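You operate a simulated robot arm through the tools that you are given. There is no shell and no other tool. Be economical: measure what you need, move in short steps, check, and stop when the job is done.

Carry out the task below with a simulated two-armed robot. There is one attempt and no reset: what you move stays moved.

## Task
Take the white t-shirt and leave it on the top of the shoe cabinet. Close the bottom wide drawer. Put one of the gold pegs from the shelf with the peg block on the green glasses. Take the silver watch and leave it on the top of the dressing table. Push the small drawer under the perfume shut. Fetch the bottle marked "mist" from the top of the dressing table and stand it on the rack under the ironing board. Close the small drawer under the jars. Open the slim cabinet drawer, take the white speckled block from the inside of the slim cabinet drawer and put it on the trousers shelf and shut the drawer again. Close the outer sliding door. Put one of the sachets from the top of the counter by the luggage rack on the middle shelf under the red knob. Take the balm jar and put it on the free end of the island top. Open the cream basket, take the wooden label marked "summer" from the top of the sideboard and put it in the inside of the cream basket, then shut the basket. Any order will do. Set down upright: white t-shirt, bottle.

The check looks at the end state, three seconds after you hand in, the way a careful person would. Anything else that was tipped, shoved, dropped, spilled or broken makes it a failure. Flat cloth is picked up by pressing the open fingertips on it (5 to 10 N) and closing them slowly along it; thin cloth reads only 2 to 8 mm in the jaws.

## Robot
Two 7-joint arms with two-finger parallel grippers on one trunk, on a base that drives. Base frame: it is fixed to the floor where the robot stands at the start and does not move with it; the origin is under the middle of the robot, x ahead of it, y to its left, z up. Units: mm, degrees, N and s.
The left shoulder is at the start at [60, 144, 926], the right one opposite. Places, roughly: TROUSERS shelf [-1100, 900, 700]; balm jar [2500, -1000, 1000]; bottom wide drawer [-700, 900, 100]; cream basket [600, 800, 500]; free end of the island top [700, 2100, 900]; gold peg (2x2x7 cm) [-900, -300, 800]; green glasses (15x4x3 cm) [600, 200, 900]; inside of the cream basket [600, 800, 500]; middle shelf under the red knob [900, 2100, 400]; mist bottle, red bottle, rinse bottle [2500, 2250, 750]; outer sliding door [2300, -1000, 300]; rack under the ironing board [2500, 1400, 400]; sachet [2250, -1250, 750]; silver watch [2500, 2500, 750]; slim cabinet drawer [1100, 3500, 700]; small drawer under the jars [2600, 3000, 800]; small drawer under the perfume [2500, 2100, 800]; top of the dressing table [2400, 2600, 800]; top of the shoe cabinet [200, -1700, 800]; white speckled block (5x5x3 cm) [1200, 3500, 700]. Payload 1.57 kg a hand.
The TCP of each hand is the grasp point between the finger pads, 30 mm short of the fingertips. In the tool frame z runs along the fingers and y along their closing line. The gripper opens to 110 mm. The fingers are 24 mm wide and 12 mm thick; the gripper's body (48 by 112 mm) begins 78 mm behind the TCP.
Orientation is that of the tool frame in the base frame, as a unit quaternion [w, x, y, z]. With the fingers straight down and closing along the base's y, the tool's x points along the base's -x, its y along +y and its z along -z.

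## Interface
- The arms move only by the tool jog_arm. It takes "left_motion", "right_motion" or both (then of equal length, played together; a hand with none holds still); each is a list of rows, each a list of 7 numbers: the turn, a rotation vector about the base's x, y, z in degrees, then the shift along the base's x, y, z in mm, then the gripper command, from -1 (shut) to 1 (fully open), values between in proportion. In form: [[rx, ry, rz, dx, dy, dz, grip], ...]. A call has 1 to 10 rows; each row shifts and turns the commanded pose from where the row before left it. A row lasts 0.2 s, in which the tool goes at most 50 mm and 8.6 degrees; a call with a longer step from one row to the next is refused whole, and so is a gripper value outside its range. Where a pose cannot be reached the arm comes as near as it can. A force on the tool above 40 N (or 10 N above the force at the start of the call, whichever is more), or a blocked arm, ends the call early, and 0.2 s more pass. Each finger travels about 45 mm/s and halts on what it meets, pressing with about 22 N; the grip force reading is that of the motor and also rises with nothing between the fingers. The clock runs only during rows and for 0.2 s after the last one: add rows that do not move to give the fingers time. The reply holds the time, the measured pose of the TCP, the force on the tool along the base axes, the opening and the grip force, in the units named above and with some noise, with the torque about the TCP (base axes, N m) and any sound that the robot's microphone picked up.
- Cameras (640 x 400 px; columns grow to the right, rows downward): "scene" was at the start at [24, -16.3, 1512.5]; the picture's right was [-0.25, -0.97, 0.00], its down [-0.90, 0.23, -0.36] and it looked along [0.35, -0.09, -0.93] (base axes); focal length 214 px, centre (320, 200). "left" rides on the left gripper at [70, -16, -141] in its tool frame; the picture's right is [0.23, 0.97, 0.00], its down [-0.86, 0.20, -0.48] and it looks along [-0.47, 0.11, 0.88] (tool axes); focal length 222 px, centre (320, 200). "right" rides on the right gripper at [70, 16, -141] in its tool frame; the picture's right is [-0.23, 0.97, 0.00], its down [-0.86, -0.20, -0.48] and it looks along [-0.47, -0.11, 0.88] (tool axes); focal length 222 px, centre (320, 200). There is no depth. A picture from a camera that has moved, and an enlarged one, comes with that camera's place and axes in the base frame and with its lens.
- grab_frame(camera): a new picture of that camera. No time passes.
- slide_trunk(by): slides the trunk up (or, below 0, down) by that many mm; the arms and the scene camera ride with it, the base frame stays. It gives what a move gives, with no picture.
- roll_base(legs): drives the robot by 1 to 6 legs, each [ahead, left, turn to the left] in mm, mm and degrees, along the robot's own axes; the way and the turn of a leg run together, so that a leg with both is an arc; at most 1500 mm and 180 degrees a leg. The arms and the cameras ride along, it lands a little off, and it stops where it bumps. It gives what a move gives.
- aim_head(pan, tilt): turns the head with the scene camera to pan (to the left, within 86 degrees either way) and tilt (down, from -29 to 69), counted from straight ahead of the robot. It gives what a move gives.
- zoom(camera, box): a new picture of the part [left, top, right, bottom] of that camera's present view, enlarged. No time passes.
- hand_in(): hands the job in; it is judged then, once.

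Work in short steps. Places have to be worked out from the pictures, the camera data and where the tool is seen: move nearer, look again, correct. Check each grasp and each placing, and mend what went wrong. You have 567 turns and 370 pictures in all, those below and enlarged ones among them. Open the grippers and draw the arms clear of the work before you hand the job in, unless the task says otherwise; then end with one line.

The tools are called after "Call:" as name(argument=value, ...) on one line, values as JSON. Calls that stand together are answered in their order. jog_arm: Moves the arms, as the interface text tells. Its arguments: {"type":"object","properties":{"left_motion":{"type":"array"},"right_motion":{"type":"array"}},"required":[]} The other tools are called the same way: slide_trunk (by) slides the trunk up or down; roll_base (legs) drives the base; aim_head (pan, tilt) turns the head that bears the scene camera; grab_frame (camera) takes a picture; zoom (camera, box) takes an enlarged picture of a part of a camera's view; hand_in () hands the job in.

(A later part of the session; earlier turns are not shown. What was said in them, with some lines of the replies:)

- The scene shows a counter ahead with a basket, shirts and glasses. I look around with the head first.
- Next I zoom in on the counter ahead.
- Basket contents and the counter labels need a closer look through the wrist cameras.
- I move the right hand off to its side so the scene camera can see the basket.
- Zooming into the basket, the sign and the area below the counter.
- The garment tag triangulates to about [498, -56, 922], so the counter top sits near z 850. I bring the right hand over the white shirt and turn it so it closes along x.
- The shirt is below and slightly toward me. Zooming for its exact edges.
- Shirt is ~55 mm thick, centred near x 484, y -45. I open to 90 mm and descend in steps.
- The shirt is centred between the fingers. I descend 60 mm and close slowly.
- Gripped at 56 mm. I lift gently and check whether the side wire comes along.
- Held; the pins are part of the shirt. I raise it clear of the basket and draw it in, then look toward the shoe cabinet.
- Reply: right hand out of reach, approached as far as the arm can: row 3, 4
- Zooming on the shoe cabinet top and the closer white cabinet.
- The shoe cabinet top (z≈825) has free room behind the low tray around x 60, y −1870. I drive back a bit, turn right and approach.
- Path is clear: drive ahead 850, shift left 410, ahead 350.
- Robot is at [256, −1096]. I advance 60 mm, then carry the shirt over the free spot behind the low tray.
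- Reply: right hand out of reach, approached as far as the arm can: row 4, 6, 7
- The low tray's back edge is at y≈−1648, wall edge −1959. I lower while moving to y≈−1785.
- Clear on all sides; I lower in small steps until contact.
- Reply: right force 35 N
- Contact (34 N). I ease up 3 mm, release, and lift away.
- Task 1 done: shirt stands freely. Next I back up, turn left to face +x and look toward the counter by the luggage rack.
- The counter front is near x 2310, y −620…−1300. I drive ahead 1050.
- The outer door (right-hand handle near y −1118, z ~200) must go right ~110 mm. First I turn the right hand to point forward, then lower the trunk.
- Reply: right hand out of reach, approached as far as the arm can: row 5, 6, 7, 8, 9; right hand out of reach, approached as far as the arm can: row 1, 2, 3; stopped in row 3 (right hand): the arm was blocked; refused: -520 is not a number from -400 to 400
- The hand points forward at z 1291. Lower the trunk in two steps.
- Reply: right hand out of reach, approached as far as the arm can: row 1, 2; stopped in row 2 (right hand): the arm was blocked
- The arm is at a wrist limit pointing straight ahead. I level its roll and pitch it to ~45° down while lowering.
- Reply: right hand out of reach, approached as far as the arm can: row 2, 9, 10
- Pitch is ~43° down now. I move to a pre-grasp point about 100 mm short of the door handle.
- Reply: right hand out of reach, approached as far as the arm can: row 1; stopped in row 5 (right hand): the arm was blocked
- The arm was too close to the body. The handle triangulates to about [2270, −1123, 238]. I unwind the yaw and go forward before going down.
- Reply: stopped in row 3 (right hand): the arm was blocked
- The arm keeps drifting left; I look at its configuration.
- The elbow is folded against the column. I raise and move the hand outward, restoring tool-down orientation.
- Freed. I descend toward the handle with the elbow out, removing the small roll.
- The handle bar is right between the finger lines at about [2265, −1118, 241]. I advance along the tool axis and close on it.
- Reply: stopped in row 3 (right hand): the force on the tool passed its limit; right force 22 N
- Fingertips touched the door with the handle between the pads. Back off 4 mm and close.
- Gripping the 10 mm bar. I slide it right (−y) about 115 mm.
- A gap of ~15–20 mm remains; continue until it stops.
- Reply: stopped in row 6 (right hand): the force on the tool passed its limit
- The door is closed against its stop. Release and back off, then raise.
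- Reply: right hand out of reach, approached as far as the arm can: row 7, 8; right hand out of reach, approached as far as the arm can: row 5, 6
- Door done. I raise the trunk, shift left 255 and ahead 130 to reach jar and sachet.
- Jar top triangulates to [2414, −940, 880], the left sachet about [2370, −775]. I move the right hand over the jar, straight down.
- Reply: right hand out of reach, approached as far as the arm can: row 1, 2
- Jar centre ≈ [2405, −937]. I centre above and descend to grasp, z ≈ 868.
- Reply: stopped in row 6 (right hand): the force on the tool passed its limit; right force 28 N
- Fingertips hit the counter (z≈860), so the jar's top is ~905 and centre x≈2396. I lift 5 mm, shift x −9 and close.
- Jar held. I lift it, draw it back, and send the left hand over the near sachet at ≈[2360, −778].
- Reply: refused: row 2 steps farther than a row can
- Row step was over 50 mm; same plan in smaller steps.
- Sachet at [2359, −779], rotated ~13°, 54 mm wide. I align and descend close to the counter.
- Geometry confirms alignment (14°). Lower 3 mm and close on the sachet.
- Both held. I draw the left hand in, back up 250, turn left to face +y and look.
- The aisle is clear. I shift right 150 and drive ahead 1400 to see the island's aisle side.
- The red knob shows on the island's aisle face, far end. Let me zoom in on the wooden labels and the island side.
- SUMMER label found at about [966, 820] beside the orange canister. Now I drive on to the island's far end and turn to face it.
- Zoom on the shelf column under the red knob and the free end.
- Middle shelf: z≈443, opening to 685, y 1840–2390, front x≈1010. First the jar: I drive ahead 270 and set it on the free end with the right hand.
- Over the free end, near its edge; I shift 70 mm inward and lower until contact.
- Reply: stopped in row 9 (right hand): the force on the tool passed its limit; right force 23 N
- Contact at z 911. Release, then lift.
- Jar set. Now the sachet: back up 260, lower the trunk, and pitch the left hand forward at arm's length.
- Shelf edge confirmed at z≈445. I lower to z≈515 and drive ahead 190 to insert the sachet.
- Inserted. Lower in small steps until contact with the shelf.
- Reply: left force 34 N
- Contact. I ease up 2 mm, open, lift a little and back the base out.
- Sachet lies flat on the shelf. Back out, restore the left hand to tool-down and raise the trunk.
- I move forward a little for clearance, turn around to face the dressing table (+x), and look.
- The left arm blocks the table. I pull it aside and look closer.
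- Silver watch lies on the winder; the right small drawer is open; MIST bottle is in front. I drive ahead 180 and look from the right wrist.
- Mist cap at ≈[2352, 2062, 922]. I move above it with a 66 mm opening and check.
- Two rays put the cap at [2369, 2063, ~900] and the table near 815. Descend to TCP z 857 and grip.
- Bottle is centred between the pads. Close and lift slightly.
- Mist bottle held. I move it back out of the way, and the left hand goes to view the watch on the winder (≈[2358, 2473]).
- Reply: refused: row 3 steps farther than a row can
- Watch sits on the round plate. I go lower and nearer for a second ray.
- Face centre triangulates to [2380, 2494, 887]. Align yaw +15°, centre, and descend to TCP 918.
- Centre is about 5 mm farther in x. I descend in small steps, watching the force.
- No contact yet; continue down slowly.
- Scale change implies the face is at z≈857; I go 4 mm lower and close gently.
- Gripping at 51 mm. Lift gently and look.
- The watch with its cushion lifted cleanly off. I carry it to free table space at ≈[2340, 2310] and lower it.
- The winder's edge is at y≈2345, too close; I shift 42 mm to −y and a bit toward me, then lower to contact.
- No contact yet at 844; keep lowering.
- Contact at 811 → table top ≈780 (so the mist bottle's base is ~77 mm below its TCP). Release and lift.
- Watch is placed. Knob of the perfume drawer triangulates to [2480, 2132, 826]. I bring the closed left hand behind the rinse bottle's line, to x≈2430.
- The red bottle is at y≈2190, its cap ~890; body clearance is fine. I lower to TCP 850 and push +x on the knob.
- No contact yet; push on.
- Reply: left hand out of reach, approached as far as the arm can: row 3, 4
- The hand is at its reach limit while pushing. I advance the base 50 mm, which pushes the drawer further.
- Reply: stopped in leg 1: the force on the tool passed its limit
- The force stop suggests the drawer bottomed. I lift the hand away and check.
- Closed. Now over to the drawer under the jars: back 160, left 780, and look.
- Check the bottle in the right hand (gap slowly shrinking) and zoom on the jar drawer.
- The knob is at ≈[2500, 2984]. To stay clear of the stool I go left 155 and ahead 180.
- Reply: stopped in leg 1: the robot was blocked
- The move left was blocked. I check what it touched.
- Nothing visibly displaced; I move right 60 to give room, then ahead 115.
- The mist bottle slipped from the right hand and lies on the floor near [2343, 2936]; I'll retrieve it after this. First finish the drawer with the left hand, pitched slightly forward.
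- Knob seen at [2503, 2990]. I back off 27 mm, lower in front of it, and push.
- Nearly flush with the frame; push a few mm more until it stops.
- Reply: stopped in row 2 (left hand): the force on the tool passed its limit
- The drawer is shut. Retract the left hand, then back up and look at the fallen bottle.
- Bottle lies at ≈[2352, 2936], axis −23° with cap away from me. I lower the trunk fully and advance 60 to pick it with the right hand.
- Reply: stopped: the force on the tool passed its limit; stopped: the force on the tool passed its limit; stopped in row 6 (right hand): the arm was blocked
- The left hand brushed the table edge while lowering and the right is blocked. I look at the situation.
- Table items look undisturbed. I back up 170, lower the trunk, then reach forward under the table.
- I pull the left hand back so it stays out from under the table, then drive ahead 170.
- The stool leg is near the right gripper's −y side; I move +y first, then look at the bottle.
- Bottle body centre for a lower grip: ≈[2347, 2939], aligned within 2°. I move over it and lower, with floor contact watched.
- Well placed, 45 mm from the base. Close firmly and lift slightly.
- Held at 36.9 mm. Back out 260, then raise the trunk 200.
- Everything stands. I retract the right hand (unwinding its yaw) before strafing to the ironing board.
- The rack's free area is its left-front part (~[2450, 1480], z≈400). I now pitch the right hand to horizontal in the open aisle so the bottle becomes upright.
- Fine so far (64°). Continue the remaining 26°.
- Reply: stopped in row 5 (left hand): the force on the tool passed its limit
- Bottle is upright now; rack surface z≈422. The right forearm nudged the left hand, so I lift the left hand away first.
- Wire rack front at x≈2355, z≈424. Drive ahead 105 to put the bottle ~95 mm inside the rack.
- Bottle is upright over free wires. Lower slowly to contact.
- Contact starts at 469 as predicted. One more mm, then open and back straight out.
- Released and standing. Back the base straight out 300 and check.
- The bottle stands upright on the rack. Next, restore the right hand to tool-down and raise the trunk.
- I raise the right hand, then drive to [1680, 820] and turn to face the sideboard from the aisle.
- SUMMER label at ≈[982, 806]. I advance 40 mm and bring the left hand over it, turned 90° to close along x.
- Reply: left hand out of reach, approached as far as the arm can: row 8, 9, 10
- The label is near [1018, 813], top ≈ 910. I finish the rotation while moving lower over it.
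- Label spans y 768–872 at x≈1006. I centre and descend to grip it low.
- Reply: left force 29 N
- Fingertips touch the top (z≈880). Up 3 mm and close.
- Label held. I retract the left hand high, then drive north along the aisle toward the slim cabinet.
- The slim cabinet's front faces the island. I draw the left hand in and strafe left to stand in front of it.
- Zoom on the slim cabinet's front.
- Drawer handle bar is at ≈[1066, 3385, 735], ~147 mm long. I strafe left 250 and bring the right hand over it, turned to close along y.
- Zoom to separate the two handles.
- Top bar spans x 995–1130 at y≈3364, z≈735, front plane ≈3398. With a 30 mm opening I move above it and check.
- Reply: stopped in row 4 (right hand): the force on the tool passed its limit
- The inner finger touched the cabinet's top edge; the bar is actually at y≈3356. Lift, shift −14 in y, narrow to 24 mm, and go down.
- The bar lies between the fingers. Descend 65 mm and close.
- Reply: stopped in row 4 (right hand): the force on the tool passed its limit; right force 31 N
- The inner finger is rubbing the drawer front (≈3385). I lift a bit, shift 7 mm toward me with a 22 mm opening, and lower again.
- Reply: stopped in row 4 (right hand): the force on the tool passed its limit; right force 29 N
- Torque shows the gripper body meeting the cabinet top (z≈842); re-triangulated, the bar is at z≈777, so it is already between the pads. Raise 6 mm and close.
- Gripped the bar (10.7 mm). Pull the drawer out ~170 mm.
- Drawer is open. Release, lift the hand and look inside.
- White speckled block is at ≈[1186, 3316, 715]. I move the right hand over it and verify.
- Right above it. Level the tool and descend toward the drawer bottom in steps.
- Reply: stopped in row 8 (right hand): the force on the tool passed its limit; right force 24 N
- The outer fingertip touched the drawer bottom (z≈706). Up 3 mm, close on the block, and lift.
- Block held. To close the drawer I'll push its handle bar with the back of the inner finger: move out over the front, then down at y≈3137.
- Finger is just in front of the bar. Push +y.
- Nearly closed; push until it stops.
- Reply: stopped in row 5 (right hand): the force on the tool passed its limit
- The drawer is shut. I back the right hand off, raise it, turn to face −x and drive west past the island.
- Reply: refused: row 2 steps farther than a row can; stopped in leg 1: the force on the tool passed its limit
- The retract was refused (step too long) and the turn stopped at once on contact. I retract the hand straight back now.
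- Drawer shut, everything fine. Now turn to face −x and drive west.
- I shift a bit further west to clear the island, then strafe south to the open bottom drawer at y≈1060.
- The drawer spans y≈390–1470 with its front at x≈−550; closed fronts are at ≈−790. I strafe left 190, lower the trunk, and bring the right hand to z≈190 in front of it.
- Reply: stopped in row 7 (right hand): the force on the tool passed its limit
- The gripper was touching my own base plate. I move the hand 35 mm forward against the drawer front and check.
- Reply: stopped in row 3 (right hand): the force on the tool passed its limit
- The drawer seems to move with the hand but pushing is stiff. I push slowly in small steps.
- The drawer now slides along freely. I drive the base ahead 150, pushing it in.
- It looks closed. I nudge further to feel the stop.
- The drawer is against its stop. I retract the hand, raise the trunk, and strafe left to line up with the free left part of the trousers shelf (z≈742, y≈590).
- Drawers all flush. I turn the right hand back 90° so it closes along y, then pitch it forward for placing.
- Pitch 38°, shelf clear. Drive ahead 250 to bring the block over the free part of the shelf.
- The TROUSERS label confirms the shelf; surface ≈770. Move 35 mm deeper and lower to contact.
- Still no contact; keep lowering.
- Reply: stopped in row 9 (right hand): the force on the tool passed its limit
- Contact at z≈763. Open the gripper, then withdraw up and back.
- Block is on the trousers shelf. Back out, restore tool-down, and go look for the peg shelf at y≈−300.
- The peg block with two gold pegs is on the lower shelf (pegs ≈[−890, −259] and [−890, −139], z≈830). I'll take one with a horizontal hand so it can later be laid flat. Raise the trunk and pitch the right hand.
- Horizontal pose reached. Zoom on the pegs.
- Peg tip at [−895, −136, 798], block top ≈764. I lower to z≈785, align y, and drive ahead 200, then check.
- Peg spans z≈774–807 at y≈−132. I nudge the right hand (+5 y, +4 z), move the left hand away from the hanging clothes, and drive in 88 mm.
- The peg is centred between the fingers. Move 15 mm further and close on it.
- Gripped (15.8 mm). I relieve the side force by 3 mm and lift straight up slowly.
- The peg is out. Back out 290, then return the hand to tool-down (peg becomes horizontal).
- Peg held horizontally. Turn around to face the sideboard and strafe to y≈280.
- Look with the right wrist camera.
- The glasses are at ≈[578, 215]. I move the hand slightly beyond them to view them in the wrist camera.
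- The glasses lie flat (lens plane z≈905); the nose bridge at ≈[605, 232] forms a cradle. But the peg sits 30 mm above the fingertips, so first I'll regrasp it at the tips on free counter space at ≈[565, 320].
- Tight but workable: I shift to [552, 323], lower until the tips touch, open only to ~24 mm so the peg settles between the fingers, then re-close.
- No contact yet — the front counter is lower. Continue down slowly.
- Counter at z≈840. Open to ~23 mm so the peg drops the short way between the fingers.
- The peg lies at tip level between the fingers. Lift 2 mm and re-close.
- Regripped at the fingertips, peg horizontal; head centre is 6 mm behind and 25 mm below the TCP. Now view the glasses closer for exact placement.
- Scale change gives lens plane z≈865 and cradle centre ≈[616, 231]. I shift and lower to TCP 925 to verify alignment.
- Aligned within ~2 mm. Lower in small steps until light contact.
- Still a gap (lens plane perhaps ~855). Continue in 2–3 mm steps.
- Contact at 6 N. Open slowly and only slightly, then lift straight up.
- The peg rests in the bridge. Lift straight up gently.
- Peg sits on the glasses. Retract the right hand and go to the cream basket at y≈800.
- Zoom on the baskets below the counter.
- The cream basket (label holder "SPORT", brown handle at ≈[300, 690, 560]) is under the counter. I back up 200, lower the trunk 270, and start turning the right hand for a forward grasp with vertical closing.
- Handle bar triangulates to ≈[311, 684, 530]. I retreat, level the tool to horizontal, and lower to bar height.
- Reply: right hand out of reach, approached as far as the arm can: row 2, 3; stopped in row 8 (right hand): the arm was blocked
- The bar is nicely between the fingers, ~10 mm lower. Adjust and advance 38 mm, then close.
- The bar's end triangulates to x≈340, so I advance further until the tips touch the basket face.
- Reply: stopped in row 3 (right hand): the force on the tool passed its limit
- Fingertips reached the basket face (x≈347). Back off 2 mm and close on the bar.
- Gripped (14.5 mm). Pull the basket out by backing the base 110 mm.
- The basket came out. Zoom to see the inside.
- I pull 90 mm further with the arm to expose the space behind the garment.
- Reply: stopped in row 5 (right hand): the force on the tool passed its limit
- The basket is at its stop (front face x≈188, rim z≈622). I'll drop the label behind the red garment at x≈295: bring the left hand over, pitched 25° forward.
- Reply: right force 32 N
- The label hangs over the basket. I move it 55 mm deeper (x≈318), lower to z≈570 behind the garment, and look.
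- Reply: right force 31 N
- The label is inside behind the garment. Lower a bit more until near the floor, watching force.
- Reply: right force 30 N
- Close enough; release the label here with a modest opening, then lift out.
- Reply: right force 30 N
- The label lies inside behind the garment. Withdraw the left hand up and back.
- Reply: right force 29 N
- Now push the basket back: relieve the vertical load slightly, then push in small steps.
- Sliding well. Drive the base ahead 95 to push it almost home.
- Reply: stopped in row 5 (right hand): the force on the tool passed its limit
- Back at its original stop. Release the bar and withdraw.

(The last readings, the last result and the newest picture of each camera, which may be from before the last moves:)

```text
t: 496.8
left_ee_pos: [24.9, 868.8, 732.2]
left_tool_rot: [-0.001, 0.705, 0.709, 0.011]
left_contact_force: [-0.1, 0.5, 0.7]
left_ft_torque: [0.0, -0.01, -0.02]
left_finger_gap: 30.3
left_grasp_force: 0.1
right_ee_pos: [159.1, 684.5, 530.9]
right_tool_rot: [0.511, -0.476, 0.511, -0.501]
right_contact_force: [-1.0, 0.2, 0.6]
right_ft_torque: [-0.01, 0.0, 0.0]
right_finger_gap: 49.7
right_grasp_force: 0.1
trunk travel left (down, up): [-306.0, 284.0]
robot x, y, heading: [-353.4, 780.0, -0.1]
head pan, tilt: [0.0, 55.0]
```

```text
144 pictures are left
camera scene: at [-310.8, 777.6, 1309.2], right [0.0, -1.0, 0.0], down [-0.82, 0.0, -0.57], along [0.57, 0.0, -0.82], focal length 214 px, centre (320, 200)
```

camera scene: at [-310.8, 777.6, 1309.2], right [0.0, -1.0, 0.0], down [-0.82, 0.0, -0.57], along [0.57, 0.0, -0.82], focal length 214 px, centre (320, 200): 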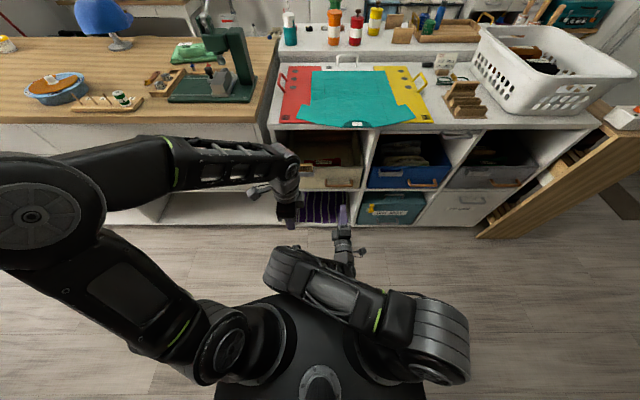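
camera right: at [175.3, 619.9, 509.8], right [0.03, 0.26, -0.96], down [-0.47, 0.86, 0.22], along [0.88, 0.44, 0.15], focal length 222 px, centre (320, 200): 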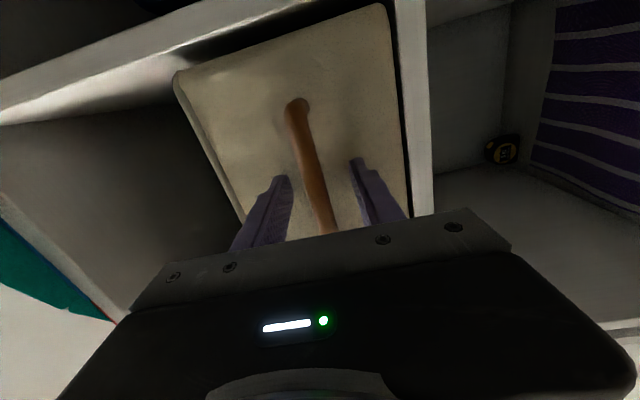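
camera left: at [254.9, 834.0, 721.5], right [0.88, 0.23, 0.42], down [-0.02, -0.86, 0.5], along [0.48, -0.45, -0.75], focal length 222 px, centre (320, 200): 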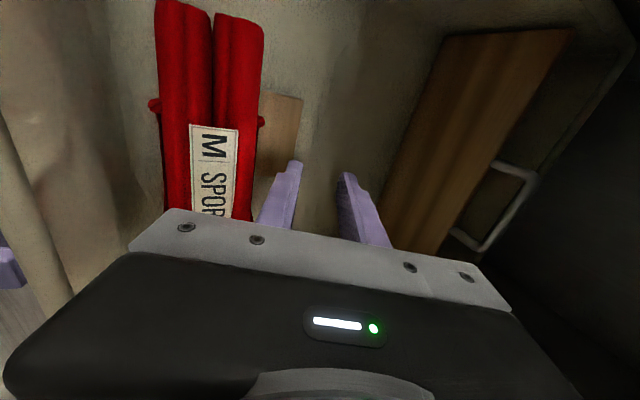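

Verify the basket fronts and the peg on the glasses.

Call:
zoom(camera="scene", box=[280, 60, 500, 220])

Call:
aim_head(pan=-35, tilt=30)

Call:
zoom(camera="scene", box=[200, 120, 440, 300])

```text
2.50 times, centred on (390, 140) of scene
camera zoom: at [-310.8, 777.6, 1309.2], right [0.0, -1.0, 0.0], down [-0.82, 0.0, -0.57], along [0.57, 0.0, -0.82], focal length 536 px, centre (145, 350)
```

zoom: 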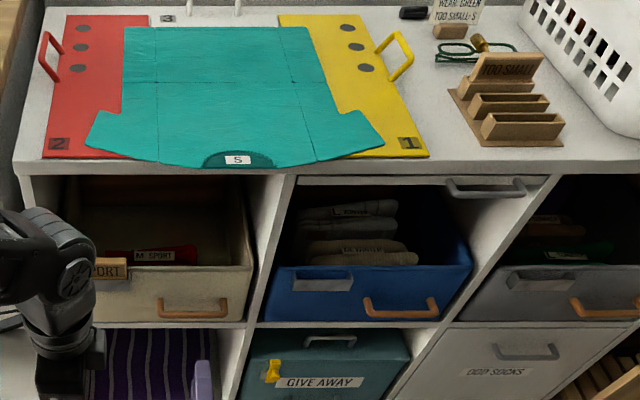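

```text
t: 497.9
left_ee_pos: [24.9, 868.7, 732.9]
left_tool_rot: [-0.001, 0.705, 0.709, 0.011]
left_contact_force: [-0.9, 0.0, 0.0]
left_ft_torque: [-0.01, 0.02, -0.03]
left_finger_gap: 30.2
left_grasp_force: 0.1
right_ee_pos: [161.3, 684.5, 531.5]
right_tool_rot: [0.511, -0.476, 0.512, -0.501]
right_contact_force: [0.4, 0.0, 0.4]
right_ft_torque: [0.02, -0.02, 0.03]
right_finger_gap: 49.3
right_grasp_force: 0.0
trunk travel left (down, up): [-306.0, 284.0]
robot x, y, heading: [-349.3, 780.0, -0.0]
head pan, tilt: [-35.0, 30.0]
```

```text
2.22 times, centred on (320, 210) of scene
camera zoom: at [-308.8, 725.8, 1345.2], right [-0.57, -0.82, 0.0], down [-0.41, 0.29, -0.87], along [0.71, -0.5, -0.5], focal length 477 px, centre (320, 178)
```

zoom: 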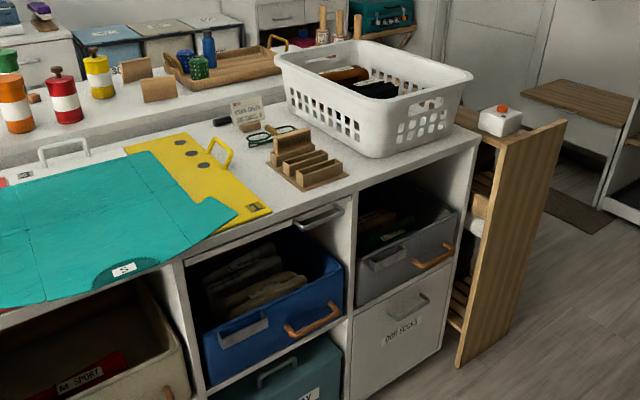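

Basket flush with its neighbours, peg on the glasses, everything else as left. I open the grippers, draw both arms a little back, and hand in.

Call:
jog_arm(left_motion=[[0, 0, 0, 0, 0, 10, 0.5], [0, 0, 0, 0, 0, 10, 1], [0, 0, 0, 0, 0, 0, 1]], right_motion=[[0, 0, 0, 0, 0, 0, 0.5], [0, 0, 0, 0, 0, 0, 1], [0, 0, 0, 0, 0, 0, 1]])

Call:
hand_in()

```text
t: 498.6
left_ee_pos: [24.5, 868.5, 751.1]
left_tool_rot: [-0.001, 0.706, 0.708, 0.012]
left_contact_force: [-0.6, 1.4, 1.2]
left_ft_torque: [0.0, 0.02, -0.01]
left_finger_gap: 98.4
left_grasp_force: 0.1
right_ee_pos: [160.5, 685.6, 531.3]
right_tool_rot: [0.511, -0.475, 0.512, -0.501]
right_contact_force: [0.6, -0.1, 0.4]
right_ft_torque: [0.01, -0.01, -0.08]
right_finger_gap: 109.7
right_grasp_force: 0.1
trunk travel left (down, up): [-306.0, 284.0]
robot x, y, heading: [-355.9, 776.0, -0.3]
head pan, tilt: [-35.0, 30.0]
```

```text
The job is handed in.
```

I finished all twelve tasks and handed the job in. Three slips along the way could count against it: the mist bottle fell to the floor before I stood it on the rack, my left hand pressed on the dressing table's front edge while I was reaching for it, and the base was stopped once near the tray by the slim cabinet. I saw no damage or displacement from any of them, but I could not measure the tray's position.
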